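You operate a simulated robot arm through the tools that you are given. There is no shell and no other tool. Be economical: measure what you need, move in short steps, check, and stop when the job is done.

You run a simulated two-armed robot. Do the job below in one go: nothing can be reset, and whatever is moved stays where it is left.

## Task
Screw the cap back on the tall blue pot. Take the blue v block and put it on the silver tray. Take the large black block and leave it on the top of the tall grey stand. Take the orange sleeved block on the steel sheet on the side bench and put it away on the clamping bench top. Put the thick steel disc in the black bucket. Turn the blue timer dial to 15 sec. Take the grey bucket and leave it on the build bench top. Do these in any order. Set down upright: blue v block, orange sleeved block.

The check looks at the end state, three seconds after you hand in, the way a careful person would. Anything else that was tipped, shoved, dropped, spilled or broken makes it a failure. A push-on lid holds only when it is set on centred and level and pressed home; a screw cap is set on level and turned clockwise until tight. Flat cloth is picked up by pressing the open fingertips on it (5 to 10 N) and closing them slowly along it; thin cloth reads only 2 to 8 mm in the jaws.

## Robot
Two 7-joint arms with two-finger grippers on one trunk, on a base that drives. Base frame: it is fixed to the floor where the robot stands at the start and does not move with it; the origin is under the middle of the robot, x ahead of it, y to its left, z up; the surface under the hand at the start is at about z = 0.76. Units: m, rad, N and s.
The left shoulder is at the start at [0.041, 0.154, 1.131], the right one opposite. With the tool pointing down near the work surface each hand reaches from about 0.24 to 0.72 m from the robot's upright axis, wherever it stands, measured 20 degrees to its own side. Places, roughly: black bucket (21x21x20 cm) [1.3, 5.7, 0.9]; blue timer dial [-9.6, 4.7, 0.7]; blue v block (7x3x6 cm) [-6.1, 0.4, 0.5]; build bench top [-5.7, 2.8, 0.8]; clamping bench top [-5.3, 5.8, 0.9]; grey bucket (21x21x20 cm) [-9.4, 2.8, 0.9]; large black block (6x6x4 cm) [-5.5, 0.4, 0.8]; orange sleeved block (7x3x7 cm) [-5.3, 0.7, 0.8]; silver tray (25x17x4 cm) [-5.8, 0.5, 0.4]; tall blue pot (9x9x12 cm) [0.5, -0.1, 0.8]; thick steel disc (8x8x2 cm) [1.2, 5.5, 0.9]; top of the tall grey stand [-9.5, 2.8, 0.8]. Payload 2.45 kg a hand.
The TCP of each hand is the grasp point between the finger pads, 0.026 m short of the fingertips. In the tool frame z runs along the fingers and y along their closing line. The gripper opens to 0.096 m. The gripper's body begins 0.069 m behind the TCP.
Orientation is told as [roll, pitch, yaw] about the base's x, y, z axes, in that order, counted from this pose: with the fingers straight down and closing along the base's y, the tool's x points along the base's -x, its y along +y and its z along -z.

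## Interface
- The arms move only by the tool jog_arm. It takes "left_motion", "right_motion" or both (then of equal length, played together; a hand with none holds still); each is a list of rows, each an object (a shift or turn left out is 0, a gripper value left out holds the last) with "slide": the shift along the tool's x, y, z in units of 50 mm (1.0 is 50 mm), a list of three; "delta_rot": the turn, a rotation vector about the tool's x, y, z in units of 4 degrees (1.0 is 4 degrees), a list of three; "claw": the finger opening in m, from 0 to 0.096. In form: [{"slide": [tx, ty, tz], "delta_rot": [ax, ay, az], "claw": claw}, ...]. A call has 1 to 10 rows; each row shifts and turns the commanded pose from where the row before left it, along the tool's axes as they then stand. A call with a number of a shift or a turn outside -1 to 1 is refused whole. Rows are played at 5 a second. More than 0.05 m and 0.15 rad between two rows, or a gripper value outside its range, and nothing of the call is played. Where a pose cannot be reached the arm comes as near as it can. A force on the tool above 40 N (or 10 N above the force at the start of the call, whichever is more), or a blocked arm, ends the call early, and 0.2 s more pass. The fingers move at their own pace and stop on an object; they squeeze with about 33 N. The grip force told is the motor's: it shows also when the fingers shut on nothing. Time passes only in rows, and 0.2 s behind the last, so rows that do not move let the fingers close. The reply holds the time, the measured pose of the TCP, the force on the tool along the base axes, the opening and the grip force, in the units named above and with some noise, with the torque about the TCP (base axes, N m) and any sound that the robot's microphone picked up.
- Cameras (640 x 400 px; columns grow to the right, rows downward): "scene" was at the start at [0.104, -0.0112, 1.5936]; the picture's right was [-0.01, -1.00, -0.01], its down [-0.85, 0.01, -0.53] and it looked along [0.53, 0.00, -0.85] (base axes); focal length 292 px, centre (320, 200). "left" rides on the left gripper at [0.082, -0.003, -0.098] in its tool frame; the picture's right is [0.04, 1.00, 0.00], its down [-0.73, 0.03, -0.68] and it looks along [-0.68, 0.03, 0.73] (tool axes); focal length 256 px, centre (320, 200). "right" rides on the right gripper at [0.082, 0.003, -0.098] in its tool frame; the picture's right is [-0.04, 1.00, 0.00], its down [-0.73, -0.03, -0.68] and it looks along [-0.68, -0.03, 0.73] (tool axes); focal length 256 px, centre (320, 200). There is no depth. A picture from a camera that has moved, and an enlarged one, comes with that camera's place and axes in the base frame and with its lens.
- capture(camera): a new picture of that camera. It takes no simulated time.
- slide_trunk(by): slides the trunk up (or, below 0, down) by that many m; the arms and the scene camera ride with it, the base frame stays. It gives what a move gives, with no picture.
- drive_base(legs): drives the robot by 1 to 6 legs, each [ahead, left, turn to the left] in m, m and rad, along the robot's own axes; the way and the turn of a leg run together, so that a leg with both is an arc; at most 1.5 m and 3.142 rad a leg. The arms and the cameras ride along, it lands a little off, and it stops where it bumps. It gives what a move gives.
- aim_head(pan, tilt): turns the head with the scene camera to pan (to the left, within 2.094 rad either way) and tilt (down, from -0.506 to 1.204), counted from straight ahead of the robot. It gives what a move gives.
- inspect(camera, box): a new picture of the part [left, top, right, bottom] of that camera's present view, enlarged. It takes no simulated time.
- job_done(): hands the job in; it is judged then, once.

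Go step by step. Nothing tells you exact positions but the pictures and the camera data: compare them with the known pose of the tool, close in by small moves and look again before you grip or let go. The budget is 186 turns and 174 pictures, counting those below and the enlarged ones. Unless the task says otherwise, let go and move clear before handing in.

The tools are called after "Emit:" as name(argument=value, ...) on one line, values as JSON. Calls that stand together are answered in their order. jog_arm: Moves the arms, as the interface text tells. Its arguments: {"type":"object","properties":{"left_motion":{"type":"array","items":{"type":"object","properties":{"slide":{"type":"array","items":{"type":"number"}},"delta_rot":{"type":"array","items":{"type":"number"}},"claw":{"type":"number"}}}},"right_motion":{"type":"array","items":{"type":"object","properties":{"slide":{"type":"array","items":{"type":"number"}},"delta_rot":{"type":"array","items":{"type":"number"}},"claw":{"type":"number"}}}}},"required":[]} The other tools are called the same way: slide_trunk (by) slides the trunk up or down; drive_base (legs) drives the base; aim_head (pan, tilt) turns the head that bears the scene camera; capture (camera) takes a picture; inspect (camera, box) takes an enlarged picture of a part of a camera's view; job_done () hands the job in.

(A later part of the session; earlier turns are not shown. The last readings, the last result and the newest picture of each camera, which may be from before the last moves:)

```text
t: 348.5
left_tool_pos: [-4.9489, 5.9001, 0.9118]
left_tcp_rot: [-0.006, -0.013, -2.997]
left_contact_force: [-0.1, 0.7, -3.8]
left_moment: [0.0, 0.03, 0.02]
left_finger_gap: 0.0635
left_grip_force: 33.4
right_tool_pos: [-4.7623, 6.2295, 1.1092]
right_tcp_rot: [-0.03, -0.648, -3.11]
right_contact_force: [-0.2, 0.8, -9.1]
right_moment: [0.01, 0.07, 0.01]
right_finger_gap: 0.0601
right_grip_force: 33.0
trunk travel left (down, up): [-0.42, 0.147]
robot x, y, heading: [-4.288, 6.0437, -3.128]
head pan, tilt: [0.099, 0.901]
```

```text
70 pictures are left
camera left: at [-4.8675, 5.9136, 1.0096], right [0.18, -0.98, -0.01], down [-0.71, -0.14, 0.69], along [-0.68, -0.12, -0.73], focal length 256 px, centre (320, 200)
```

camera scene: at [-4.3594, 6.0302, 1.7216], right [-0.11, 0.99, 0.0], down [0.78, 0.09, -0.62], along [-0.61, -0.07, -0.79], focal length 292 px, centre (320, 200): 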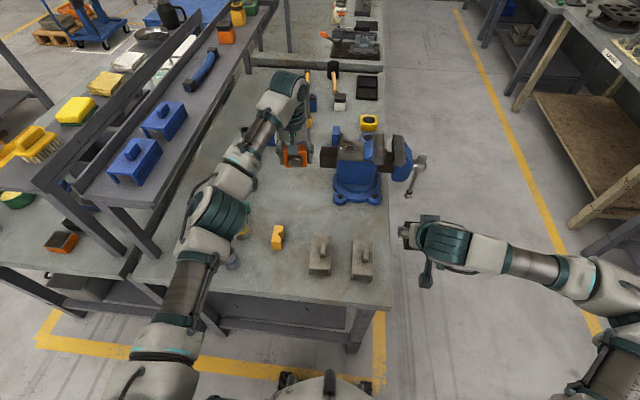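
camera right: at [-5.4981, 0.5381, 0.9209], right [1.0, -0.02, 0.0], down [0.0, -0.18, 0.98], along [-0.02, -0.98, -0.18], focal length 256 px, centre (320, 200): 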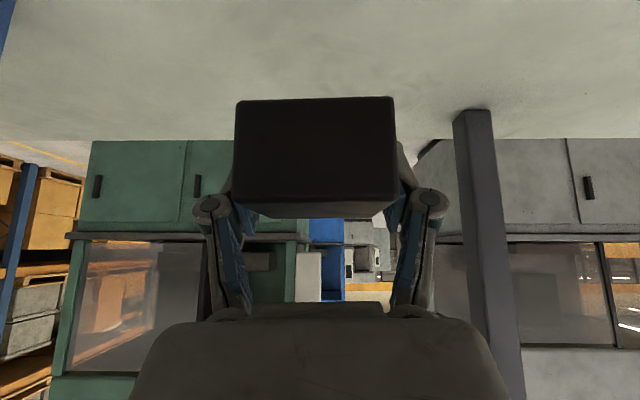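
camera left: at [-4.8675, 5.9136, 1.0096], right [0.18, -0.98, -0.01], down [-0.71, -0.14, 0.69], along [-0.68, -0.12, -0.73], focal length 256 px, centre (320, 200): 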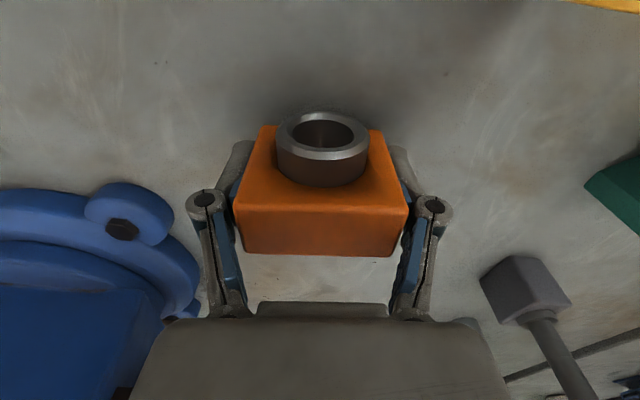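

Not touching yet. Continuing down in 4 mm steps.

Emit:
jog_arm(left_motion=[{"slide": [0, 0, 0.08]}, {"slide": [0, 0, 0.08]}, {"slide": [0, 0, 0.08]}, {"slide": [0, 0, 0.08]}, {}])

Emit:
jog_arm(left_motion=[{"slide": [0, 0, 0.06]}, {"slide": [0, 0, 0.06]}, {}])

```text
t: 349.7
left_tool_pos: [-4.9502, 5.9014, 0.8969]
left_tcp_rot: [-0.006, -0.013, -2.998]
left_contact_force: [-0.9, -0.6, 1.8]
left_moment: [-0.12, -0.05, -0.05]
left_finger_gap: 0.0636
left_grip_force: 32.7
right_tool_pos: [-4.7626, 6.2283, 1.1102]
right_tcp_rot: [-0.031, -0.649, -3.111]
right_contact_force: [0.1, 0.2, -8.4]
right_moment: [-0.02, 0.07, 0.0]
right_finger_gap: 0.0597
right_grip_force: 33.0
trunk travel left (down, up): [-0.42, 0.147]
robot x, y, heading: [-4.2888, 6.0428, -3.128]
head pan, tilt: [0.099, 0.901]
```

```text
t: 350.5
left_tool_pos: [-4.9489, 5.9024, 0.8923]
left_tcp_rot: [-0.007, -0.017, -3.0]
left_contact_force: [-4.9, -1.3, 17.8]
left_moment: [-0.01, 0.0, -0.08]
left_finger_gap: 0.0637
left_grip_force: 33.4
right_tool_pos: [-4.7619, 6.2288, 1.1098]
right_tcp_rot: [-0.029, -0.65, -3.11]
right_contact_force: [0.2, -0.8, -8.7]
right_moment: [0.0, 0.08, 0.02]
right_finger_gap: 0.0599
right_grip_force: 32.8
trunk travel left (down, up): [-0.42, 0.147]
robot x, y, heading: [-4.2863, 6.0418, -3.127]
head pan, tilt: [0.099, 0.901]
```

Contact (18 N). I ease slightly, open, and rise straight up.

Emit:
jog_arm(left_motion=[{"slide": [0, 0, -0.04]}, {"claw": 0.088}, {"claw": 0.088}, {"claw": 0.088}, {"slide": [0, 0, -0.4]}, {"slide": [0, 0, -0.8]}, {"slide": [0, 0, -0.8]}, {"slide": [0, 0, -0.8]}, {"slide": [0, 0, -0.9]}, {"slide": [0, 0, -0.9]}])

Emit:
capture(camera="left")

```text
t: 352.7
left_tool_pos: [-4.943, 5.8985, 1.1246]
left_tcp_rot: [-0.006, -0.011, -2.999]
left_contact_force: [-0.6, 0.1, -0.1]
left_moment: [-0.06, 0.01, -0.02]
left_finger_gap: 0.0881
left_grip_force: 0.1
right_tool_pos: [-4.7627, 6.2283, 1.1093]
right_tcp_rot: [-0.028, -0.652, -3.11]
right_contact_force: [0.1, 0.1, -8.3]
right_moment: [-0.02, 0.08, 0.02]
right_finger_gap: 0.0598
right_grip_force: 32.6
trunk travel left (down, up): [-0.42, 0.147]
robot x, y, heading: [-4.2851, 6.044, -3.132]
head pan, tilt: [0.099, 0.901]
```

```text
69 pictures are left
camera left: at [-4.861, 5.9116, 1.2219], right [0.18, -0.98, -0.01], down [-0.71, -0.14, 0.69], along [-0.68, -0.12, -0.73], focal length 256 px, centre (320, 200)
```

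left: 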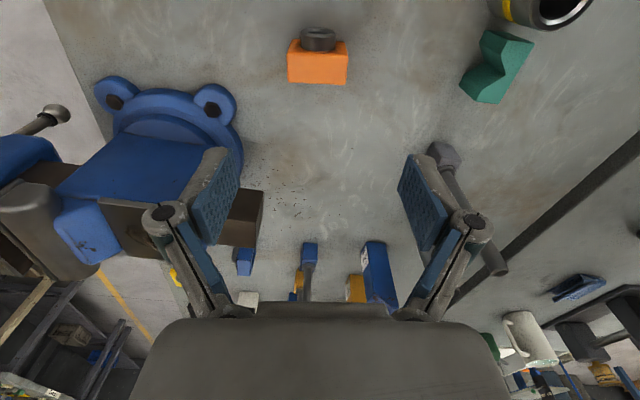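

The orange block stands upright on the clamping bench. I retract and drive toward the west end via the aisle at y ≈ 3.85.

Emit:
jog_arm(left_motion=[{"slide": [0.6, 0, -0.7]}, {"slide": [0.8, 0, -0.5]}, {"slide": [0.9, 0, 0]}, {"slide": [0.9, 0, 0]}, {"slide": [0.9, 0, 0]}, {"slide": [0.9, 0.2, 0]}, {}])

Emit:
drive_base(legs=[[-0.35, 0, 0], [0, 0, 1.56], [1.1, 0, 0], [1.1, 0, 0], [0, 0, -1.57]])

Emit:
aim_head(pan=0, tilt=0.35)

Emit:
capture(camera="scene")

```text
t: 354.3
left_tool_pos: [-4.6957, 5.9203, 1.1772]
left_tcp_rot: [-0.007, -0.01, -2.998]
left_contact_force: [0.4, 0.1, 0.6]
left_moment: [0.0, -0.01, 0.02]
left_finger_gap: 0.0879
left_grip_force: 0.1
right_tool_pos: [-4.7635, 6.2264, 1.109]
right_tcp_rot: [-0.029, -0.648, -3.112]
right_contact_force: [-0.2, 0.6, -9.3]
right_moment: [-0.01, 0.06, 0.01]
right_finger_gap: 0.0599
right_grip_force: 33.5
trunk travel left (down, up): [-0.42, 0.147]
robot x, y, heading: [-4.2877, 6.0449, -3.125]
head pan, tilt: [0.099, 0.901]
```

```text
t: 374.7
left_tool_pos: [-4.234, 3.6834, 1.1781]
left_tcp_rot: [-0.008, -0.013, -2.925]
left_contact_force: [0.1, -0.1, 0.1]
left_moment: [-0.03, -0.04, -0.01]
left_finger_gap: 0.0879
left_grip_force: 0.0
right_tool_pos: [-4.3237, 3.9847, 1.1103]
right_tcp_rot: [-0.029, -0.649, -3.036]
right_contact_force: [0.3, -0.8, -9.8]
right_moment: [-0.02, 0.03, 0.04]
right_finger_gap: 0.0595
right_grip_force: 33.3
trunk travel left (down, up): [-0.42, 0.147]
robot x, y, heading: [-3.836, 3.8356, -3.052]
head pan, tilt: [0.099, 0.901]
```

```text
t: 375.7
left_tool_pos: [-4.2303, 3.6845, 1.1803]
left_tcp_rot: [-0.008, -0.017, -2.926]
left_contact_force: [0.3, 0.0, -0.3]
left_moment: [0.0, 0.01, 0.0]
left_finger_gap: 0.0878
left_grip_force: 0.0
right_tool_pos: [-4.3196, 3.9857, 1.1109]
right_tcp_rot: [-0.029, -0.652, -3.038]
right_contact_force: [-0.1, 0.4, -8.5]
right_moment: [-0.01, 0.05, -0.01]
right_finger_gap: 0.0596
right_grip_force: 32.8
trunk travel left (down, up): [-0.42, 0.147]
robot x, y, heading: [-3.8379, 3.8308, -3.057]
head pan, tilt: [0.0, 0.351]
```

```text
68 pictures are left
camera scene: at [-3.9245, 3.8298, 1.7691], right [-0.09, 1.0, 0.0], down [0.35, 0.03, -0.94], along [-0.93, -0.08, -0.35], focal length 292 px, centre (320, 200)
```

scene: 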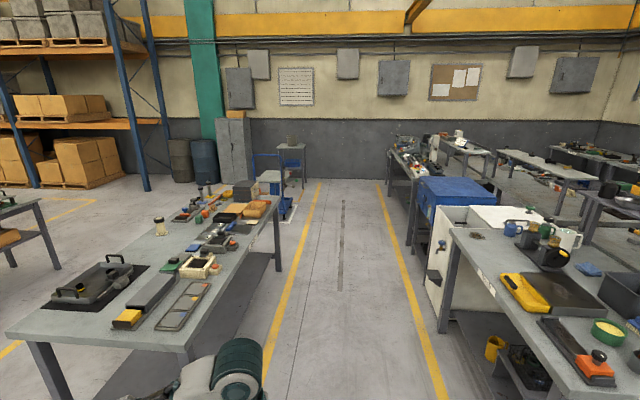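

The grey bucket is visible on a stand ahead. I drive down the aisle to x ≈ −8.3.

Emit:
drive_base(legs=[[0, 0, -0.085], [1.5, 0, 0], [1.5, 0, 0], [1.4, 0, 0]])

Emit:
aim_head(pan=0.4, tilt=0.5)

Emit:
capture(camera="scene")

Emit:
aim_head(pan=-0.5, tilt=0.5)

Emit:
capture(camera="scene")

```text
t: 397.0
left_tool_pos: [-8.5976, 3.9338, 1.1801]
left_tcp_rot: [-0.006, -0.015, -3.114]
left_contact_force: [-0.4, 0.1, 1.2]
left_moment: [0.0, 0.01, 0.0]
left_finger_gap: 0.0881
left_grip_force: 0.1
right_tool_pos: [-8.629, 4.2448, 1.1124]
right_tcp_rot: [-0.029, -0.653, 3.058]
right_contact_force: [-0.4, 0.2, -9.5]
right_moment: [-0.02, 0.04, -0.02]
right_finger_gap: 0.0598
right_grip_force: 33.0
trunk travel left (down, up): [-0.42, 0.147]
robot x, y, heading: [-8.1833, 4.0092, 3.038]
head pan, tilt: [0.0, 0.351]
```

```text
t: 397.9
left_tool_pos: [-8.5942, 3.9335, 1.1814]
left_tcp_rot: [-0.007, -0.02, -3.116]
left_contact_force: [-0.4, -0.7, -0.6]
left_moment: [0.05, -0.01, -0.02]
left_finger_gap: 0.0881
left_grip_force: 0.1
right_tool_pos: [-8.6279, 4.2442, 1.1137]
right_tcp_rot: [-0.03, -0.655, 3.057]
right_contact_force: [-0.2, 1.4, -8.8]
right_moment: [-0.01, 0.08, 0.01]
right_finger_gap: 0.0597
right_grip_force: 33.0
trunk travel left (down, up): [-0.42, 0.147]
robot x, y, heading: [-8.1832, 4.0083, 3.043]
head pan, tilt: [0.4, 0.499]
```

```text
67 pictures are left
camera scene: at [-8.2645, 3.9817, 1.7556], right [-0.29, 0.96, 0.0], down [0.46, 0.14, -0.88], along [-0.84, -0.26, -0.48], focal length 292 px, centre (320, 200)
```

scene: 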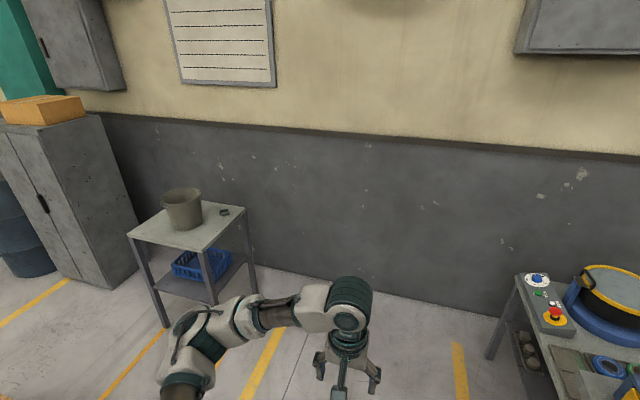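

```text
t: 399.1
left_tool_pos: [-8.5954, 3.9326, 1.1817]
left_tcp_rot: [-0.007, -0.02, -3.111]
left_contact_force: [0.4, -0.2, -0.5]
left_moment: [-0.02, 0.01, -0.01]
left_finger_gap: 0.0881
left_grip_force: 0.1
right_tool_pos: [-8.6267, 4.2458, 1.1127]
right_tcp_rot: [-0.031, -0.659, 3.058]
right_contact_force: [0.7, -0.2, -9.1]
right_moment: [-0.02, 0.03, 0.05]
right_finger_gap: 0.06
right_grip_force: 33.6
trunk travel left (down, up): [-0.42, 0.147]
robot x, y, heading: [-8.1816, 4.0088, 3.036]
head pan, tilt: [-0.499, 0.499]
```

```text
66 pictures are left
camera scene: at [-8.2529, 4.0598, 1.7555], right [0.56, 0.83, 0.0], down [0.4, -0.27, -0.88], along [-0.72, 0.49, -0.48], focal length 292 px, centre (320, 200)
```

scene: 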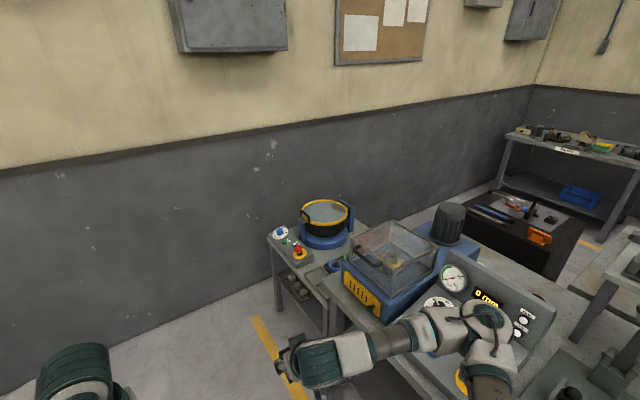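

The grey bucket stands in the middle of the tall stand (top x −9.67…−9.24, y 2.54…3.05), with a nut behind it; the dial panel is on the bench to the right. I go to the front of the stand first to set the black block on its free front-right corner.

Emit:
drive_base(legs=[[0.42, 0, 0.1], [0, 0, 1.57], [1.13, 0, 0], [0, 0, -1.57], [0.12, 0, 0]])

Emit:
aim_head(pan=0, tilt=0.9)

Emit:
capture(camera="scene")

```text
t: 412.9
left_tool_pos: [-8.8153, 2.5223, 1.1829]
left_tcp_rot: [-0.044, -0.029, -2.273]
left_contact_force: [0.7, 0.7, -0.6]
left_moment: [-0.03, 0.04, 0.01]
left_finger_gap: 0.0879
left_grip_force: 0.0
right_tool_pos: [-9.0731, 2.7103, 1.1258]
right_tcp_rot: [-0.083, -0.669, -2.35]
right_contact_force: [0.8, 0.5, -8.5]
right_moment: [-0.01, 0.06, 0.01]
right_finger_gap: 0.0597
right_grip_force: 33.0
trunk travel left (down, up): [-0.42, 0.147]
robot x, y, heading: [-8.6391, 2.9035, -2.404]
head pan, tilt: [-0.499, 0.499]
stopped in leg 4: the robot was blocked; the commanded pose is now the measured one
```

```text
t: 413.9
left_tool_pos: [-8.8207, 2.5226, 1.1815]
left_tcp_rot: [-0.038, -0.025, -2.271]
left_contact_force: [-0.1, 0.8, -1.0]
left_moment: [-0.04, -0.06, 0.02]
left_finger_gap: 0.0878
left_grip_force: 0.1
right_tool_pos: [-9.0778, 2.7107, 1.1254]
right_tcp_rot: [-0.077, -0.667, -2.358]
right_contact_force: [0.1, 0.7, -8.9]
right_moment: [-0.04, -0.02, 0.0]
right_finger_gap: 0.0601
right_grip_force: 33.2
trunk travel left (down, up): [-0.42, 0.147]
robot x, y, heading: [-8.6368, 2.905, -2.4]
head pan, tilt: [0.0, 0.901]
```

```text
65 pictures are left
camera scene: at [-8.7053, 2.8665, 1.7227], right [-0.67, 0.74, -0.01], down [0.59, 0.53, -0.62], along [-0.45, -0.42, -0.79], focal length 292 px, centre (320, 200)
```

scene: 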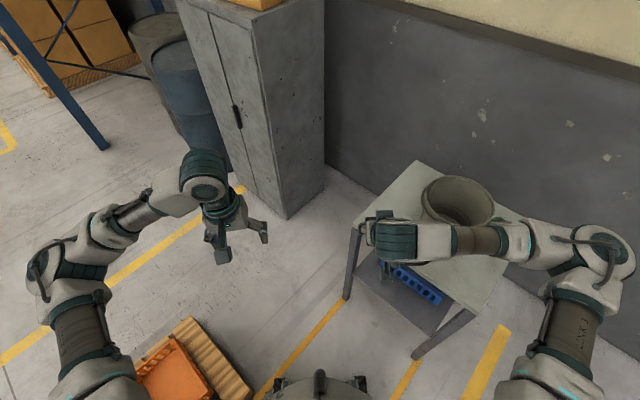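

The turn was blocked at heading −2.4. I look around for what I touched.

Emit:
inspect(camera="scene", box=[320, 150, 640, 350])

Emit:
aim_head(pan=1.9, tilt=0.9)

Emit:
capture(camera="scene")

```text
2.00 times, centred on (480, 250) of scene
camera zoom: at [-8.7053, 2.8665, 1.7227], right [-0.67, 0.74, -0.01], down [0.59, 0.53, -0.62], along [-0.45, -0.42, -0.79], focal length 583 px, centre (0, 100)
```

zoom: 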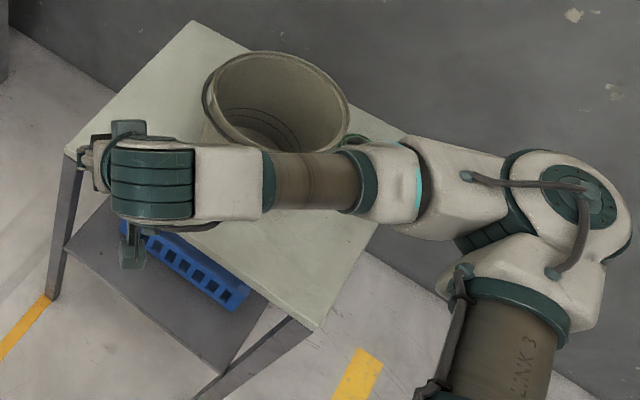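

```text
t: 415.7
left_tool_pos: [-8.8191, 2.5232, 1.1802]
left_tcp_rot: [-0.04, -0.026, -2.27]
left_contact_force: [-0.4, 0.8, 0.3]
left_moment: [0.01, 0.01, 0.01]
left_finger_gap: 0.0879
left_grip_force: 0.1
right_tool_pos: [-9.0751, 2.7098, 1.1245]
right_tcp_rot: [-0.079, -0.668, -2.354]
right_contact_force: [0.3, 0.1, -9.3]
right_moment: [-0.02, 0.03, -0.01]
right_finger_gap: 0.0596
right_grip_force: 33.1
trunk travel left (down, up): [-0.42, 0.147]
robot x, y, heading: [-8.637, 2.9035, -2.403]
head pan, tilt: [1.901, 0.901]
```

```text
63 pictures are left
camera scene: at [-8.5806, 2.8817, 1.7241], right [-0.48, -0.88, 0.0], down [-0.68, 0.37, -0.63], along [0.55, -0.3, -0.78], focal length 292 px, centre (320, 200)
```

scene: 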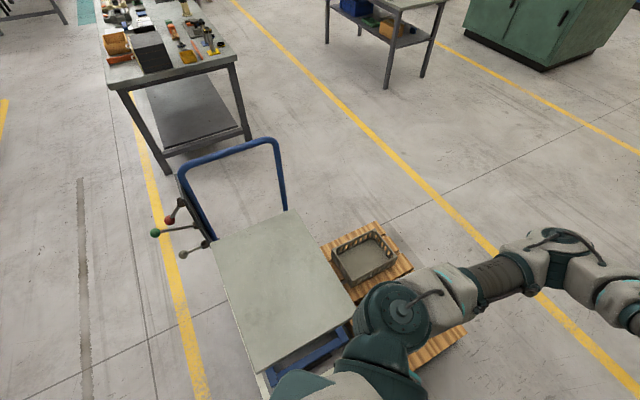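

The trolley with a metal plate is right behind my base; that was the contact. I move away from it toward the stand and finish the turn.

Emit:
drive_base(legs=[[0.11, -0.1, 0], [0, 0, -0.74]])

Emit:
capture(camera="scene")

Emit:
aim_head(pan=0, tilt=0.9)

Emit:
capture(camera="scene")

```text
t: 419.1
left_tool_pos: [-9.1825, 2.7004, 1.1739]
left_tcp_rot: [-0.067, -0.017, -3.0]
left_contact_force: [-1.7, -0.9, -0.3]
left_moment: [0.0, -0.13, -0.02]
left_finger_gap: 0.0881
left_grip_force: 0.1
right_tool_pos: [-9.2464, 3.0116, 1.1249]
right_tcp_rot: [-0.113, -0.663, -3.061]
right_contact_force: [1.0, -2.3, -9.1]
right_moment: [0.01, 0.07, -0.04]
right_finger_gap: 0.0596
right_grip_force: 33.1
trunk travel left (down, up): [-0.42, 0.147]
robot x, y, heading: [-8.7893, 2.8965, -3.138]
head pan, tilt: [1.901, 0.901]
```

```text
62 pictures are left
camera scene: at [-8.7641, 2.7559, 1.7171], right [-0.95, -0.33, -0.02], down [-0.25, 0.77, -0.59], along [0.21, -0.55, -0.81], focal length 292 px, centre (320, 200)
```

scene: 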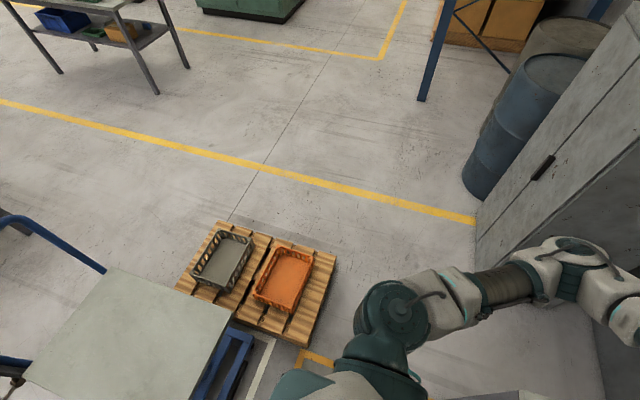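

```text
t: 420.9
left_tool_pos: [-9.1759, 2.7109, 1.1775]
left_tcp_rot: [-0.049, -0.026, -3.0]
left_contact_force: [-0.6, -0.8, -0.8]
left_moment: [0.07, -0.07, -0.03]
left_finger_gap: 0.0882
left_grip_force: 0.0
right_tool_pos: [-9.2394, 3.0219, 1.1259]
right_tcp_rot: [-0.094, -0.668, -3.069]
right_contact_force: [0.3, -2.1, -9.7]
right_moment: [0.02, 0.05, -0.03]
right_finger_gap: 0.0597
right_grip_force: 33.1
trunk travel left (down, up): [-0.42, 0.147]
robot x, y, heading: [-8.7892, 2.8929, -3.141]
head pan, tilt: [0.0, 0.901]
```

```text
61 pictures are left
camera scene: at [-8.861, 2.8236, 1.7195], right [-0.01, 1.0, 0.04], down [0.79, 0.03, -0.62], along [-0.62, 0.03, -0.79], focal length 292 px, centre (320, 200)
```

scene: 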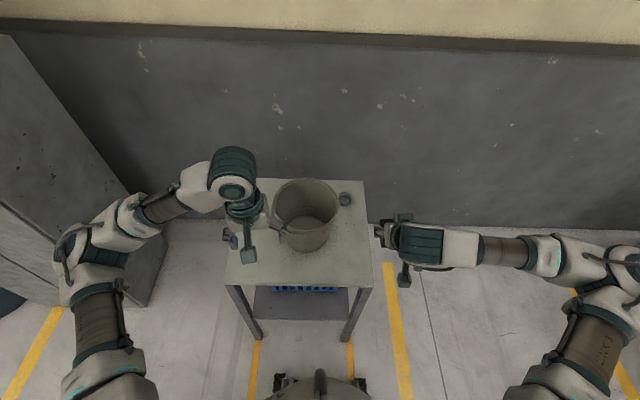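

I'm in front of the stand now. I wait for the sway to settle and look again.

Emit:
jog_arm(left_motion=[{"slide": [0, 0, -0.8]}, {"slide": [0, 0, -0.8]}, {}, {}, {}, {}, {}, {}, {}, {}])

Emit:
jog_arm(left_motion=[{}, {}, {}, {}, {}, {}, {}, {}, {}, {}])

Emit:
jog_arm(left_motion=[{}, {}, {}, {}, {}, {}, {}, {}, {}, {}])

Emit:
jog_arm(left_motion=[{}, {}, {}, {}, {}, {}, {}, {}, {}, {}])

Emit:
jog_arm(left_motion=[{}, {}, {}, {}, {}, {}, {}, {}, {}, {}])

Emit:
capture(camera="scene")

Emit:
capture(camera="right")

```text
t: 423.4
left_tool_pos: [-9.1697, 2.7884, 1.2681]
left_tcp_rot: [-0.006, -0.036, -3.009]
left_contact_force: [-0.1, 0.5, -0.8]
left_moment: [-0.04, 0.06, 0.03]
left_finger_gap: 0.088
left_grip_force: 0.1
right_tool_pos: [-9.2356, 3.0951, 1.1209]
right_tcp_rot: [-0.039, -0.669, -3.117]
right_contact_force: [1.1, 1.6, -8.6]
right_moment: [-0.02, 0.06, 0.01]
right_finger_gap: 0.0598
right_grip_force: 33.0
trunk travel left (down, up): [-0.42, 0.147]
robot x, y, heading: [-8.7862, 2.9097, -3.14]
head pan, tilt: [0.0, 0.901]
stopped in row 10 (left hand): the arm was blocked; the commanded pose is now the measured one
```

```text
t: 425.8
left_tool_pos: [-9.1655, 2.7536, 1.267]
left_tcp_rot: [-0.024, -0.039, -3.003]
left_contact_force: [-0.2, 0.2, 0.9]
left_moment: [-0.05, 0.04, -0.01]
left_finger_gap: 0.088
left_grip_force: 0.0
right_tool_pos: [-9.2326, 3.0616, 1.1269]
right_tcp_rot: [-0.058, -0.676, -3.096]
right_contact_force: [-0.1, 0.1, -8.7]
right_moment: [0.0, 0.04, 0.02]
right_finger_gap: 0.0595
right_grip_force: 32.7
trunk travel left (down, up): [-0.42, 0.147]
robot x, y, heading: [-8.7907, 2.8956, -3.136]
head pan, tilt: [0.0, 0.901]
stopped in row 10 (left hand): the arm was blocked; the commanded pose is now the measured one
```

```text
t: 428.1
left_tool_pos: [-9.162, 2.7235, 1.2652]
left_tcp_rot: [-0.052, -0.038, -3.002]
left_contact_force: [-0.3, -0.8, -0.3]
left_moment: [0.12, -0.04, 0.03]
left_finger_gap: 0.0882
left_grip_force: 0.0
right_tool_pos: [-9.2292, 3.0386, 1.1315]
right_tcp_rot: [-0.094, -0.677, -3.076]
right_contact_force: [-0.4, -2.8, -8.3]
right_moment: [0.07, 0.03, -0.09]
right_finger_gap: 0.0596
right_grip_force: 32.7
trunk travel left (down, up): [-0.42, 0.147]
robot x, y, heading: [-8.7883, 2.897, -3.137]
head pan, tilt: [0.0, 0.901]
stopped in row 10 (left hand): the arm was blocked; the commanded pose is now the measured one
```

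```text
t: 430.4
left_tool_pos: [-9.1633, 2.7279, 1.2646]
left_tcp_rot: [-0.048, -0.038, -3.002]
left_contact_force: [-1.3, 0.0, 1.7]
left_moment: [0.04, -0.04, -0.01]
left_finger_gap: 0.0878
left_grip_force: 0.1
right_tool_pos: [-9.2284, 3.0399, 1.1319]
right_tcp_rot: [-0.09, -0.678, -3.08]
right_contact_force: [0.4, -2.7, -8.8]
right_moment: [0.05, 0.05, -0.07]
right_finger_gap: 0.0599
right_grip_force: 33.2
trunk travel left (down, up): [-0.42, 0.147]
robot x, y, heading: [-8.7855, 2.8986, -3.138]
head pan, tilt: [0.0, 0.901]
```

```text
t: 432.8
left_tool_pos: [-9.1591, 2.7664, 1.269]
left_tcp_rot: [-0.028, -0.044, -3.01]
left_contact_force: [0.0, 0.1, 0.2]
left_moment: [0.03, -0.01, -0.06]
left_finger_gap: 0.0879
left_grip_force: 0.1
right_tool_pos: [-9.228, 3.0791, 1.1302]
right_tcp_rot: [-0.071, -0.679, -3.1]
right_contact_force: [0.0, 0.2, -8.3]
right_moment: [0.01, 0.02, 0.0]
right_finger_gap: 0.06
right_grip_force: 33.2
trunk travel left (down, up): [-0.42, 0.147]
robot x, y, heading: [-8.7888, 2.9117, -3.138]
head pan, tilt: [0.0, 0.901]
stopped in row 10 (left hand): the arm was blocked; the commanded pose is now the measured one
```

```text
60 pictures are left
camera scene: at [-8.8624, 2.9522, 1.7207], right [0.0, 1.0, -0.02], down [0.79, -0.01, -0.62], along [-0.62, -0.02, -0.79], focal length 292 px, centre (320, 200)
```

scene: 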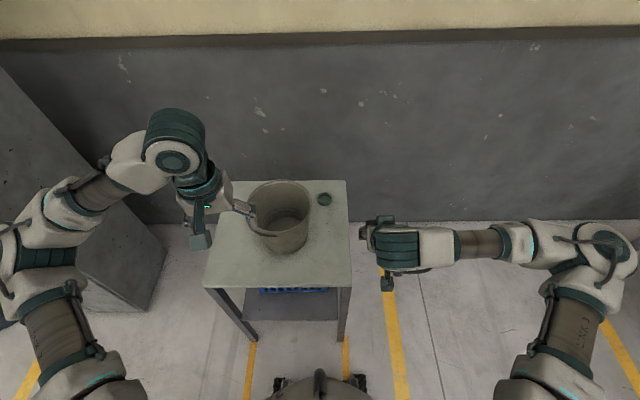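

```text
59 pictures are left
camera right: at [-9.102, 3.0735, 1.1547], right [-0.03, -1.0, -0.03], down [-0.14, -0.02, 0.99], along [-0.99, 0.04, -0.14], focal length 256 px, centre (320, 200)
```

right: 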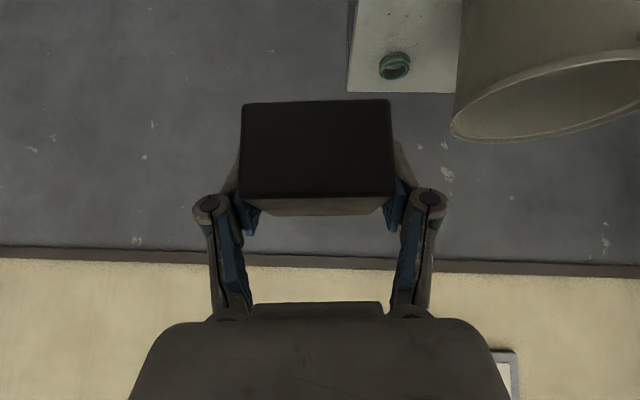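

A large sway remains after the sideways move; nothing is touching. I wait longer.

Emit:
jog_arm(right_motion=[{}, {}, {}, {}, {}, {}, {}, {}, {}, {}])

Emit:
jog_arm(right_motion=[{}, {}, {}, {}, {}, {}, {}, {}, {}, {}])

Emit:
jog_arm(right_motion=[{}, {}, {}, {}, {}, {}, {}, {}, {}, {}])

Emit:
jog_arm(right_motion=[{}, {}, {}, {}, {}, {}, {}, {}, {}, {}])

Emit:
jog_arm(right_motion=[{}, {}, {}, {}, {}, {}, {}, {}, {}, {}])

Emit:
jog_arm(right_motion=[{}, {}])

Emit:
jog_arm(right_motion=[{}])

```text
t: 435.1
left_tool_pos: [-9.1534, 2.7783, 1.2739]
left_tcp_rot: [-0.015, -0.051, -3.009]
left_contact_force: [-0.2, 0.7, 0.1]
left_moment: [-0.11, 0.04, 0.0]
left_finger_gap: 0.0882
left_grip_force: 0.0
right_tool_pos: [-9.2211, 3.0867, 1.1307]
right_tcp_rot: [-0.051, -0.684, -3.11]
right_contact_force: [1.1, 2.4, -9.7]
right_moment: [-0.03, 0.01, 0.08]
right_finger_gap: 0.0597
right_grip_force: 33.2
trunk travel left (down, up): [-0.42, 0.147]
robot x, y, heading: [-8.79, 2.9095, -3.14]
head pan, tilt: [0.0, 0.901]
stopped in row 10 (right hand): the arm was blocked; the commanded pose is now the measured one
```

```text
t: 437.6
left_tool_pos: [-9.1484, 2.7035, 1.2653]
left_tcp_rot: [-0.069, -0.042, -2.999]
left_contact_force: [-1.3, -1.5, -0.5]
left_moment: [0.18, -0.07, 0.03]
left_finger_gap: 0.0879
left_grip_force: 0.0
right_tool_pos: [-9.2186, 3.0223, 1.1404]
right_tcp_rot: [-0.122, -0.687, -3.058]
right_contact_force: [-0.7, -4.5, -9.0]
right_moment: [0.11, 0.05, -0.09]
right_finger_gap: 0.0597
right_grip_force: 32.8
trunk travel left (down, up): [-0.42, 0.147]
robot x, y, heading: [-8.7858, 2.9039, -3.136]
head pan, tilt: [0.0, 0.901]
stopped in row 10 (right hand): the arm was blocked; the commanded pose is now the measured one
```

```text
t: 439.8
left_tool_pos: [-9.1497, 2.7261, 1.2671]
left_tcp_rot: [-0.052, -0.045, -3.004]
left_contact_force: [-1.2, -0.3, 0.7]
left_moment: [0.06, 0.01, 0.01]
left_finger_gap: 0.0883
left_grip_force: 0.0
right_tool_pos: [-9.2159, 3.0397, 1.1355]
right_tcp_rot: [-0.101, -0.686, -3.076]
right_contact_force: [-0.3, -1.2, -9.7]
right_moment: [0.05, 0.02, 0.0]
right_finger_gap: 0.0598
right_grip_force: 33.5
trunk travel left (down, up): [-0.42, 0.147]
robot x, y, heading: [-8.7842, 2.9021, -3.143]
head pan, tilt: [0.0, 0.901]
```

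```text
t: 442.1
left_tool_pos: [-9.1474, 2.7718, 1.2737]
left_tcp_rot: [-0.032, -0.052, -3.011]
left_contact_force: [0.3, -0.3, -0.7]
left_moment: [-0.01, 0.02, -0.02]
left_finger_gap: 0.0878
left_grip_force: 0.0
right_tool_pos: [-9.2176, 3.084, 1.1348]
right_tcp_rot: [-0.076, -0.687, -3.1]
right_contact_force: [0.5, 1.3, -8.6]
right_moment: [-0.01, 0.04, -0.02]
right_finger_gap: 0.0598
right_grip_force: 33.2
trunk travel left (down, up): [-0.42, 0.147]
robot x, y, heading: [-8.7855, 2.9249, -3.134]
head pan, tilt: [0.0, 0.901]
stopped in row 10 (right hand): the arm was blocked; the commanded pose is now the measured one
```

```text
t: 444.6
left_tool_pos: [-9.1425, 2.7662, 1.2757]
left_tcp_rot: [-0.029, -0.059, -3.007]
left_contact_force: [-0.6, 0.3, 0.1]
left_moment: [-0.04, 0.01, -0.01]
left_finger_gap: 0.088
left_grip_force: 0.1
right_tool_pos: [-9.2108, 3.0763, 1.1367]
right_tcp_rot: [-0.071, -0.693, -3.099]
right_contact_force: [0.9, 1.2, -9.9]
right_moment: [-0.06, 0.01, 0.03]
right_finger_gap: 0.0597
right_grip_force: 32.9
trunk travel left (down, up): [-0.42, 0.147]
robot x, y, heading: [-8.7894, 2.9104, -3.137]
head pan, tilt: [0.0, 0.901]
stopped in row 10 (right hand): the arm was blocked; the commanded pose is now the measured one
```

```text
t: 445.4
left_tool_pos: [-9.1376, 2.7099, 1.2707]
left_tcp_rot: [-0.063, -0.052, -2.995]
left_contact_force: [1.0, 0.0, 0.6]
left_moment: [0.01, -0.04, 0.01]
left_finger_gap: 0.0878
left_grip_force: 0.1
right_tool_pos: [-9.2082, 3.0246, 1.1439]
right_tcp_rot: [-0.111, -0.697, -3.059]
right_contact_force: [0.3, -2.3, -8.5]
right_moment: [0.03, 0.02, -0.04]
right_finger_gap: 0.0599
right_grip_force: 32.5
trunk travel left (down, up): [-0.42, 0.147]
robot x, y, heading: [-8.7866, 2.9014, -3.135]
head pan, tilt: [0.0, 0.901]
stopped in row 2 (right hand): the arm was blocked; the commanded pose is now the measured one
```

```text
t: 445.9
left_tool_pos: [-9.1351, 2.7257, 1.2746]
left_tcp_rot: [-0.056, -0.057, -3.002]
left_contact_force: [-0.3, -1.1, 0.9]
left_moment: [0.05, 0.01, 0.0]
left_finger_gap: 0.0881
left_grip_force: 0.1
right_tool_pos: [-9.205, 3.04, 1.1435]
right_tcp_rot: [-0.104, -0.696, -3.07]
right_contact_force: [-0.1, -1.5, -8.6]
right_moment: [0.04, 0.05, -0.03]
right_finger_gap: 0.06
right_grip_force: 33.3
trunk travel left (down, up): [-0.42, 0.147]
robot x, y, heading: [-8.7848, 2.9047, -3.135]
head pan, tilt: [0.0, 0.901]
stopped in row 1 (right hand): the arm was blocked; the commanded pose is now the measured one
```

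The sway isn't settling and the robot leans ~0.045 rad; something may be propping the base. I look down at the base on both sides.

Emit:
aim_head(pan=2.05, tilt=1.2)

Emit:
capture(camera="scene")

Emit:
aim_head(pan=-2.05, tilt=1.1)

Emit:
capture(camera="scene")

```text
t: 447.9
left_tool_pos: [-9.1361, 2.7025, 1.2711]
left_tcp_rot: [-0.07, -0.053, -2.998]
left_contact_force: [0.4, -0.3, 0.5]
left_moment: [0.05, -0.07, 0.02]
left_finger_gap: 0.088
left_grip_force: 0.1
right_tool_pos: [-9.205, 3.0175, 1.1446]
right_tcp_rot: [-0.123, -0.698, -3.057]
right_contact_force: [0.7, -3.0, -9.0]
right_moment: [0.04, 0.01, -0.03]
right_finger_gap: 0.0598
right_grip_force: 32.8
trunk travel left (down, up): [-0.42, 0.147]
robot x, y, heading: [-8.789, 2.8999, -3.138]
head pan, tilt: [2.051, 1.201]
```

```text
58 pictures are left
camera scene: at [-8.757, 2.827, 1.7014], right [-0.88, -0.47, -0.01], down [-0.43, 0.83, -0.35], along [0.17, -0.31, -0.94], focal length 292 px, centre (320, 200)
```

scene: 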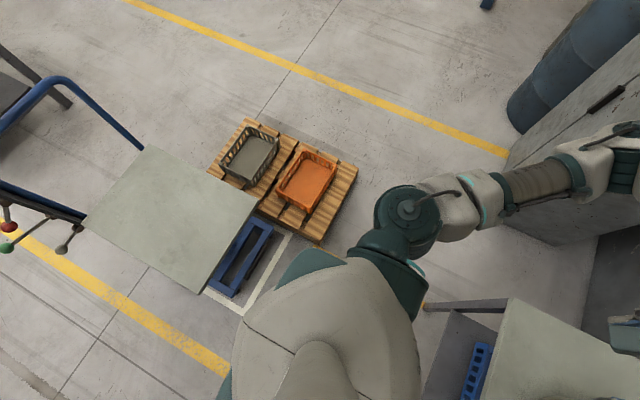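

```text
t: 451.2
left_tool_pos: [-9.1363, 2.7861, 1.2806]
left_tcp_rot: [-0.016, -0.063, -3.013]
left_contact_force: [1.1, 1.2, 0.5]
left_moment: [-0.01, 0.05, -0.02]
left_finger_gap: 0.0879
left_grip_force: 0.1
right_tool_pos: [-9.206, 3.0955, 1.1375]
right_tcp_rot: [-0.053, -0.697, -3.11]
right_contact_force: [-0.2, 2.8, -8.7]
right_moment: [-0.08, -0.03, 0.03]
right_finger_gap: 0.0598
right_grip_force: 33.0
trunk travel left (down, up): [-0.42, 0.147]
robot x, y, heading: [-8.7895, 2.9182, -3.138]
head pan, tilt: [-2.051, 1.1]
```

```text
57 pictures are left
camera scene: at [-8.7537, 3.0226, 1.7058], right [0.89, -0.46, 0.02], down [-0.41, -0.81, -0.43], along [0.21, 0.38, -0.9], focal length 292 px, centre (320, 200)
```

scene: 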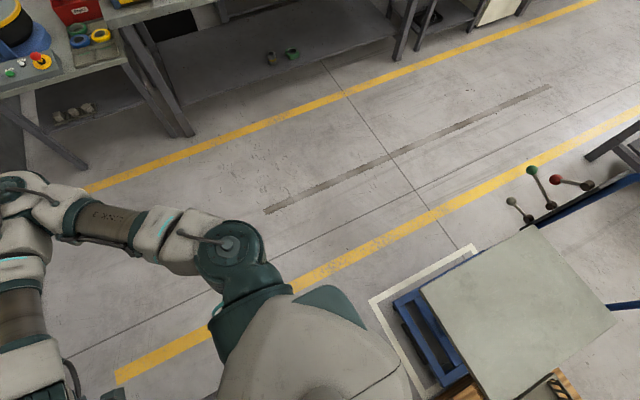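

No contact is visible. I nudge forward 6 cm, which may free whatever props the base, and read the lean.

Emit:
drive_base(legs=[[0.06, 0, 0]])

Emit:
jog_arm(left_motion=[{}, {}, {}, {}, {}])

Emit:
jog_arm(left_motion=[{}, {}, {}])

Emit:
jog_arm(left_motion=[{}, {}, {}, {}, {}, {}])

```text
t: 452.2
left_tool_pos: [-9.1833, 2.7917, 1.2829]
left_tcp_rot: [-0.017, -0.075, -3.016]
left_contact_force: [0.9, 0.9, 1.4]
left_moment: [-0.07, 0.06, -0.02]
left_finger_gap: 0.0881
left_grip_force: 0.1
right_tool_pos: [-9.2548, 3.1014, 1.1409]
right_tcp_rot: [-0.05, -0.707, -3.113]
right_contact_force: [0.6, 0.6, -8.7]
right_moment: [-0.04, 0.02, 0.0]
right_finger_gap: 0.0601
right_grip_force: 33.2
trunk travel left (down, up): [-0.42, 0.147]
robot x, y, heading: [-8.8471, 2.916, -3.144]
head pan, tilt: [-2.051, 1.1]
```

```text
t: 453.4
left_tool_pos: [-9.1921, 2.7331, 1.2763]
left_tcp_rot: [-0.055, -0.062, -3.008]
left_contact_force: [0.2, -0.2, 0.5]
left_moment: [0.02, 0.03, -0.01]
left_finger_gap: 0.0881
left_grip_force: 0.0
right_tool_pos: [-9.262, 3.0492, 1.146]
right_tcp_rot: [-0.106, -0.701, -3.078]
right_contact_force: [-0.3, -0.9, -9.5]
right_moment: [-0.01, 0.0, -0.01]
right_finger_gap: 0.0598
right_grip_force: 32.7
trunk travel left (down, up): [-0.42, 0.147]
robot x, y, heading: [-8.8454, 2.9162, -3.138]
head pan, tilt: [-2.051, 1.1]
```

```text
t: 454.4
left_tool_pos: [-9.1889, 2.6988, 1.2702]
left_tcp_rot: [-0.086, -0.059, -3.007]
left_contact_force: [-0.2, -1.2, -0.2]
left_moment: [0.13, -0.05, -0.02]
left_finger_gap: 0.0881
left_grip_force: 0.2
right_tool_pos: [-9.2596, 3.0194, 1.1494]
right_tcp_rot: [-0.148, -0.699, -3.05]
right_contact_force: [-0.4, -4.2, -8.0]
right_moment: [0.03, -0.02, -0.08]
right_finger_gap: 0.0598
right_grip_force: 32.9
trunk travel left (down, up): [-0.42, 0.147]
robot x, y, heading: [-8.8462, 2.9173, -3.14]
head pan, tilt: [-2.051, 1.1]
stopped in row 3 (left hand): the arm was blocked; the commanded pose is now the measured one
```

```text
t: 456.0
left_tool_pos: [-9.1863, 2.8051, 1.2859]
left_tcp_rot: [-0.015, -0.074, -3.029]
left_contact_force: [0.5, 1.4, -0.4]
left_moment: [-0.09, 0.03, -0.01]
left_finger_gap: 0.088
left_grip_force: 0.1
right_tool_pos: [-9.2563, 3.1188, 1.1407]
right_tcp_rot: [-0.059, -0.702, -3.125]
right_contact_force: [1.2, 4.8, -9.2]
right_moment: [-0.11, 0.02, 0.09]
right_finger_gap: 0.0599
right_grip_force: 32.9
trunk travel left (down, up): [-0.42, 0.147]
robot x, y, heading: [-8.8476, 2.9367, -3.137]
head pan, tilt: [-2.051, 1.1]
stopped in row 6 (left hand): the arm was blocked; the commanded pose is now the measured one
```

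The repeated "blocked" resets during the sway seem to feed it. I lower the trunk (steadier) and pass time with head moves only.

Emit:
slide_trunk(by=-0.1)

Emit:
aim_head(pan=0, tilt=0.9)

Emit:
aim_head(pan=0.6, tilt=0.9)

Emit:
aim_head(pan=-0.6, tilt=0.9)

Emit:
aim_head(pan=0.6, tilt=0.9)

Emit:
aim_head(pan=-0.6, tilt=0.9)

Emit:
aim_head(pan=0, tilt=0.9)

```text
t: 457.4
left_tool_pos: [-9.1854, 2.7099, 1.1747]
left_tcp_rot: [-0.082, -0.065, -3.013]
left_contact_force: [-1.0, -1.7, 0.1]
left_moment: [0.15, -0.03, -0.04]
left_finger_gap: 0.088
left_grip_force: 0.0
right_tool_pos: [-9.2556, 3.0308, 1.0513]
right_tcp_rot: [-0.144, -0.703, -3.06]
right_contact_force: [-0.4, -3.7, -8.7]
right_moment: [0.08, 0.01, -0.13]
right_finger_gap: 0.0597
right_grip_force: 32.8
trunk travel left (down, up): [-0.32, 0.247]
robot x, y, heading: [-8.8489, 2.9196, -3.139]
head pan, tilt: [-2.051, 1.1]
```

```text
t: 459.3
left_tool_pos: [-9.185, 2.7483, 1.177]
left_tcp_rot: [-0.055, -0.072, -3.017]
left_contact_force: [-0.8, -0.2, 0.4]
left_moment: [0.08, -0.01, 0.02]
left_finger_gap: 0.0881
left_grip_force: 0.1
right_tool_pos: [-9.2538, 3.0651, 1.0472]
right_tcp_rot: [-0.11, -0.707, -3.081]
right_contact_force: [0.2, -2.6, -8.7]
right_moment: [0.03, -0.02, -0.08]
right_finger_gap: 0.0598
right_grip_force: 32.9
trunk travel left (down, up): [-0.32, 0.247]
robot x, y, heading: [-8.8509, 2.9275, -3.139]
head pan, tilt: [0.0, 0.901]
```

```text
t: 460.3
left_tool_pos: [-9.1834, 2.7828, 1.1832]
left_tcp_rot: [-0.032, -0.077, -3.023]
left_contact_force: [0.8, -0.8, 0.6]
left_moment: [-0.04, 0.05, 0.02]
left_finger_gap: 0.0881
left_grip_force: 0.0
right_tool_pos: [-9.2541, 3.0965, 1.0446]
right_tcp_rot: [-0.08, -0.709, -3.103]
right_contact_force: [0.5, 2.4, -7.8]
right_moment: [-0.11, 0.03, 0.01]
right_finger_gap: 0.0598
right_grip_force: 33.0
trunk travel left (down, up): [-0.32, 0.247]
robot x, y, heading: [-8.844, 2.9333, -3.142]
head pan, tilt: [0.6, 0.901]
```

```text
t: 461.7
left_tool_pos: [-9.1829, 2.7248, 1.1764]
left_tcp_rot: [-0.07, -0.07, -3.016]
left_contact_force: [-0.2, -0.6, 0.6]
left_moment: [0.06, -0.04, -0.01]
left_finger_gap: 0.0879
left_grip_force: 0.1
right_tool_pos: [-9.256, 3.0463, 1.0505]
right_tcp_rot: [-0.129, -0.707, -3.068]
right_contact_force: [-0.4, -4.2, -7.2]
right_moment: [0.11, 0.02, -0.07]
right_finger_gap: 0.0598
right_grip_force: 32.7
trunk travel left (down, up): [-0.32, 0.247]
robot x, y, heading: [-8.8522, 2.9232, -3.14]
head pan, tilt: [-0.6, 0.901]
```

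```text
t: 463.1
left_tool_pos: [-9.1841, 2.8067, 1.1858]
left_tcp_rot: [-0.015, -0.079, -3.027]
left_contact_force: [1.2, 0.7, -0.8]
left_moment: [-0.11, 0.04, -0.02]
left_finger_gap: 0.0881
left_grip_force: 0.1
right_tool_pos: [-9.2539, 3.1187, 1.0416]
right_tcp_rot: [-0.06, -0.708, -3.123]
right_contact_force: [-0.3, 4.4, -8.2]
right_moment: [-0.08, -0.01, 0.1]
right_finger_gap: 0.0596
right_grip_force: 32.7
trunk travel left (down, up): [-0.32, 0.247]
robot x, y, heading: [-8.8479, 2.9399, -3.139]
head pan, tilt: [0.6, 0.901]
```

```text
t: 464.5
left_tool_pos: [-9.1846, 2.7097, 1.1738]
left_tcp_rot: [-0.083, -0.067, -3.011]
left_contact_force: [-1.1, -0.9, -0.2]
left_moment: [0.1, -0.08, 0.04]
left_finger_gap: 0.0884
left_grip_force: 0.1
right_tool_pos: [-9.2565, 3.0301, 1.0523]
right_tcp_rot: [-0.141, -0.705, -3.059]
right_contact_force: [-0.1, -5.8, -8.6]
right_moment: [0.09, 0.04, -0.09]
right_finger_gap: 0.0599
right_grip_force: 32.8
trunk travel left (down, up): [-0.32, 0.247]
robot x, y, heading: [-8.8505, 2.92, -3.138]
head pan, tilt: [-0.6, 0.901]
```

```text
t: 465.5
left_tool_pos: [-9.1869, 2.7103, 1.1729]
left_tcp_rot: [-0.083, -0.066, -3.015]
left_contact_force: [0.4, -2.1, 0.8]
left_moment: [0.21, -0.1, 0.04]
left_finger_gap: 0.0881
left_grip_force: 0.0
right_tool_pos: [-9.2574, 3.0296, 1.0509]
right_tcp_rot: [-0.142, -0.702, -3.059]
right_contact_force: [-0.8, -6.9, -7.6]
right_moment: [0.16, -0.02, -0.16]
right_finger_gap: 0.0599
right_grip_force: 32.6
trunk travel left (down, up): [-0.32, 0.247]
robot x, y, heading: [-8.85, 2.9189, 3.139]
head pan, tilt: [0.0, 0.901]
```

The base keeps oscillating sideways. I pass time with tiny trunk moves and watch the amplitude.

Emit:
slide_trunk(by=0.01)

Emit:
slide_trunk(by=-0.01)

Emit:
slide_trunk(by=0.01)

Emit:
slide_trunk(by=-0.01)

Emit:
slide_trunk(by=0.01)

Emit:
slide_trunk(by=-0.01)

Emit:
slide_trunk(by=0.01)

Emit:
slide_trunk(by=-0.01)

```text
t: 466.1
left_tool_pos: [-9.1841, 2.7805, 1.1903]
left_tcp_rot: [-0.033, -0.072, -3.023]
left_contact_force: [0.9, -0.2, -0.9]
left_moment: [-0.02, 0.01, -0.02]
left_finger_gap: 0.0879
left_grip_force: 0.0
right_tool_pos: [-9.257, 3.0966, 1.0528]
right_tcp_rot: [-0.083, -0.704, -3.107]
right_contact_force: [0.0, 3.6, -7.4]
right_moment: [-0.05, 0.02, 0.03]
right_finger_gap: 0.0598
right_grip_force: 32.9
trunk travel left (down, up): [-0.33, 0.237]
robot x, y, heading: [-8.8461, 2.9333, -3.143]
head pan, tilt: [0.0, 0.901]
```

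```text
t: 466.7
left_tool_pos: [-9.1845, 2.788, 1.1838]
left_tcp_rot: [-0.028, -0.078, -3.023]
left_contact_force: [0.4, -0.8, 0.6]
left_moment: [-0.03, 0.06, -0.01]
left_finger_gap: 0.0882
left_grip_force: 0.1
right_tool_pos: [-9.2542, 3.1002, 1.0452]
right_tcp_rot: [-0.079, -0.707, -3.105]
right_contact_force: [0.4, 2.6, -8.6]
right_moment: [-0.05, -0.01, 0.04]
right_finger_gap: 0.0596
right_grip_force: 33.2
trunk travel left (down, up): [-0.32, 0.247]
robot x, y, heading: [-8.852, 2.9345, -3.138]
head pan, tilt: [0.0, 0.901]
```

```text
t: 467.3
left_tool_pos: [-9.1856, 2.7081, 1.1833]
left_tcp_rot: [-0.083, -0.066, -3.013]
left_contact_force: [0.4, -1.5, 0.2]
left_moment: [0.12, -0.07, 0.0]
left_finger_gap: 0.0879
left_grip_force: 0.1
right_tool_pos: [-9.2567, 3.028, 1.0621]
right_tcp_rot: [-0.144, -0.704, -3.055]
right_contact_force: [0.7, -8.0, -8.7]
right_moment: [0.09, 0.02, -0.11]
right_finger_gap: 0.0601
right_grip_force: 32.9
trunk travel left (down, up): [-0.33, 0.237]
robot x, y, heading: [-8.8513, 2.914, -3.137]
head pan, tilt: [0.0, 0.901]
```

```text
t: 467.8
left_tool_pos: [-9.1866, 2.803, 1.1824]
left_tcp_rot: [-0.017, -0.071, -3.023]
left_contact_force: [0.6, 0.4, -0.3]
left_moment: [-0.05, 0.06, -0.06]
left_finger_gap: 0.0881
left_grip_force: 0.1
right_tool_pos: [-9.2587, 3.1158, 1.0397]
right_tcp_rot: [-0.065, -0.7, -3.117]
right_contact_force: [-2.2, 4.2, -9.1]
right_moment: [-0.11, -0.04, 0.1]
right_finger_gap: 0.0597
right_grip_force: 32.6
trunk travel left (down, up): [-0.32, 0.247]
robot x, y, heading: [-8.8443, 2.937, -3.135]
head pan, tilt: [0.0, 0.901]
```

```text
t: 468.4
left_tool_pos: [-9.1845, 2.7599, 1.1909]
left_tcp_rot: [-0.047, -0.073, -3.018]
left_contact_force: [0.5, -0.3, -0.3]
left_moment: [0.0, 0.03, -0.01]
left_finger_gap: 0.0878
left_grip_force: 0.0
right_tool_pos: [-9.2536, 3.074, 1.0564]
right_tcp_rot: [-0.101, -0.706, -3.086]
right_contact_force: [0.3, -0.1, -7.6]
right_moment: [0.02, 0.0, -0.08]
right_finger_gap: 0.0599
right_grip_force: 33.5
trunk travel left (down, up): [-0.33, 0.237]
robot x, y, heading: [-8.848, 2.9315, -3.143]
head pan, tilt: [0.0, 0.901]
```

```text
t: 469.0
left_tool_pos: [-9.1848, 2.7206, 1.1753]
left_tcp_rot: [-0.075, -0.068, -3.014]
left_contact_force: [0.1, -0.9, 0.2]
left_moment: [0.1, -0.03, 0.01]
left_finger_gap: 0.0881
left_grip_force: 0.1
right_tool_pos: [-9.2554, 3.0396, 1.052]
right_tcp_rot: [-0.133, -0.707, -3.066]
right_contact_force: [0.0, -5.4, -8.7]
right_moment: [0.08, 0.02, -0.07]
right_finger_gap: 0.0597
right_grip_force: 32.8
trunk travel left (down, up): [-0.32, 0.247]
robot x, y, heading: [-8.8481, 2.9209, -3.143]
head pan, tilt: [0.0, 0.901]
```

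```text
t: 469.6
left_tool_pos: [-9.1863, 2.8153, 1.1962]
left_tcp_rot: [-0.008, -0.077, -3.027]
left_contact_force: [0.1, 2.2, 0.2]
left_moment: [-0.18, 0.0, -0.03]
left_finger_gap: 0.0882
left_grip_force: 0.0
right_tool_pos: [-9.258, 3.1274, 1.0498]
right_tcp_rot: [-0.05, -0.705, -3.128]
right_contact_force: [1.6, 4.8, -8.9]
right_moment: [-0.15, 0.03, 0.16]
right_finger_gap: 0.0599
right_grip_force: 33.3
trunk travel left (down, up): [-0.33, 0.237]
robot x, y, heading: [-8.845, 2.9369, -3.14]
head pan, tilt: [0.0, 0.901]
```

```text
t: 470.2
left_tool_pos: [-9.1871, 2.7333, 1.174]
left_tcp_rot: [-0.064, -0.064, -3.02]
left_contact_force: [-1.0, -0.7, -1.5]
left_moment: [0.03, -0.05, 0.01]
left_finger_gap: 0.088
left_grip_force: 0.0
right_tool_pos: [-9.2548, 3.051, 1.0468]
right_tcp_rot: [-0.123, -0.7, -3.075]
right_contact_force: [1.5, -1.7, -10.6]
right_moment: [0.04, 0.06, -0.04]
right_finger_gap: 0.0601
right_grip_force: 33.8
trunk travel left (down, up): [-0.32, 0.247]
robot x, y, heading: [-8.8483, 2.9205, 3.144]
head pan, tilt: [0.0, 0.901]
```

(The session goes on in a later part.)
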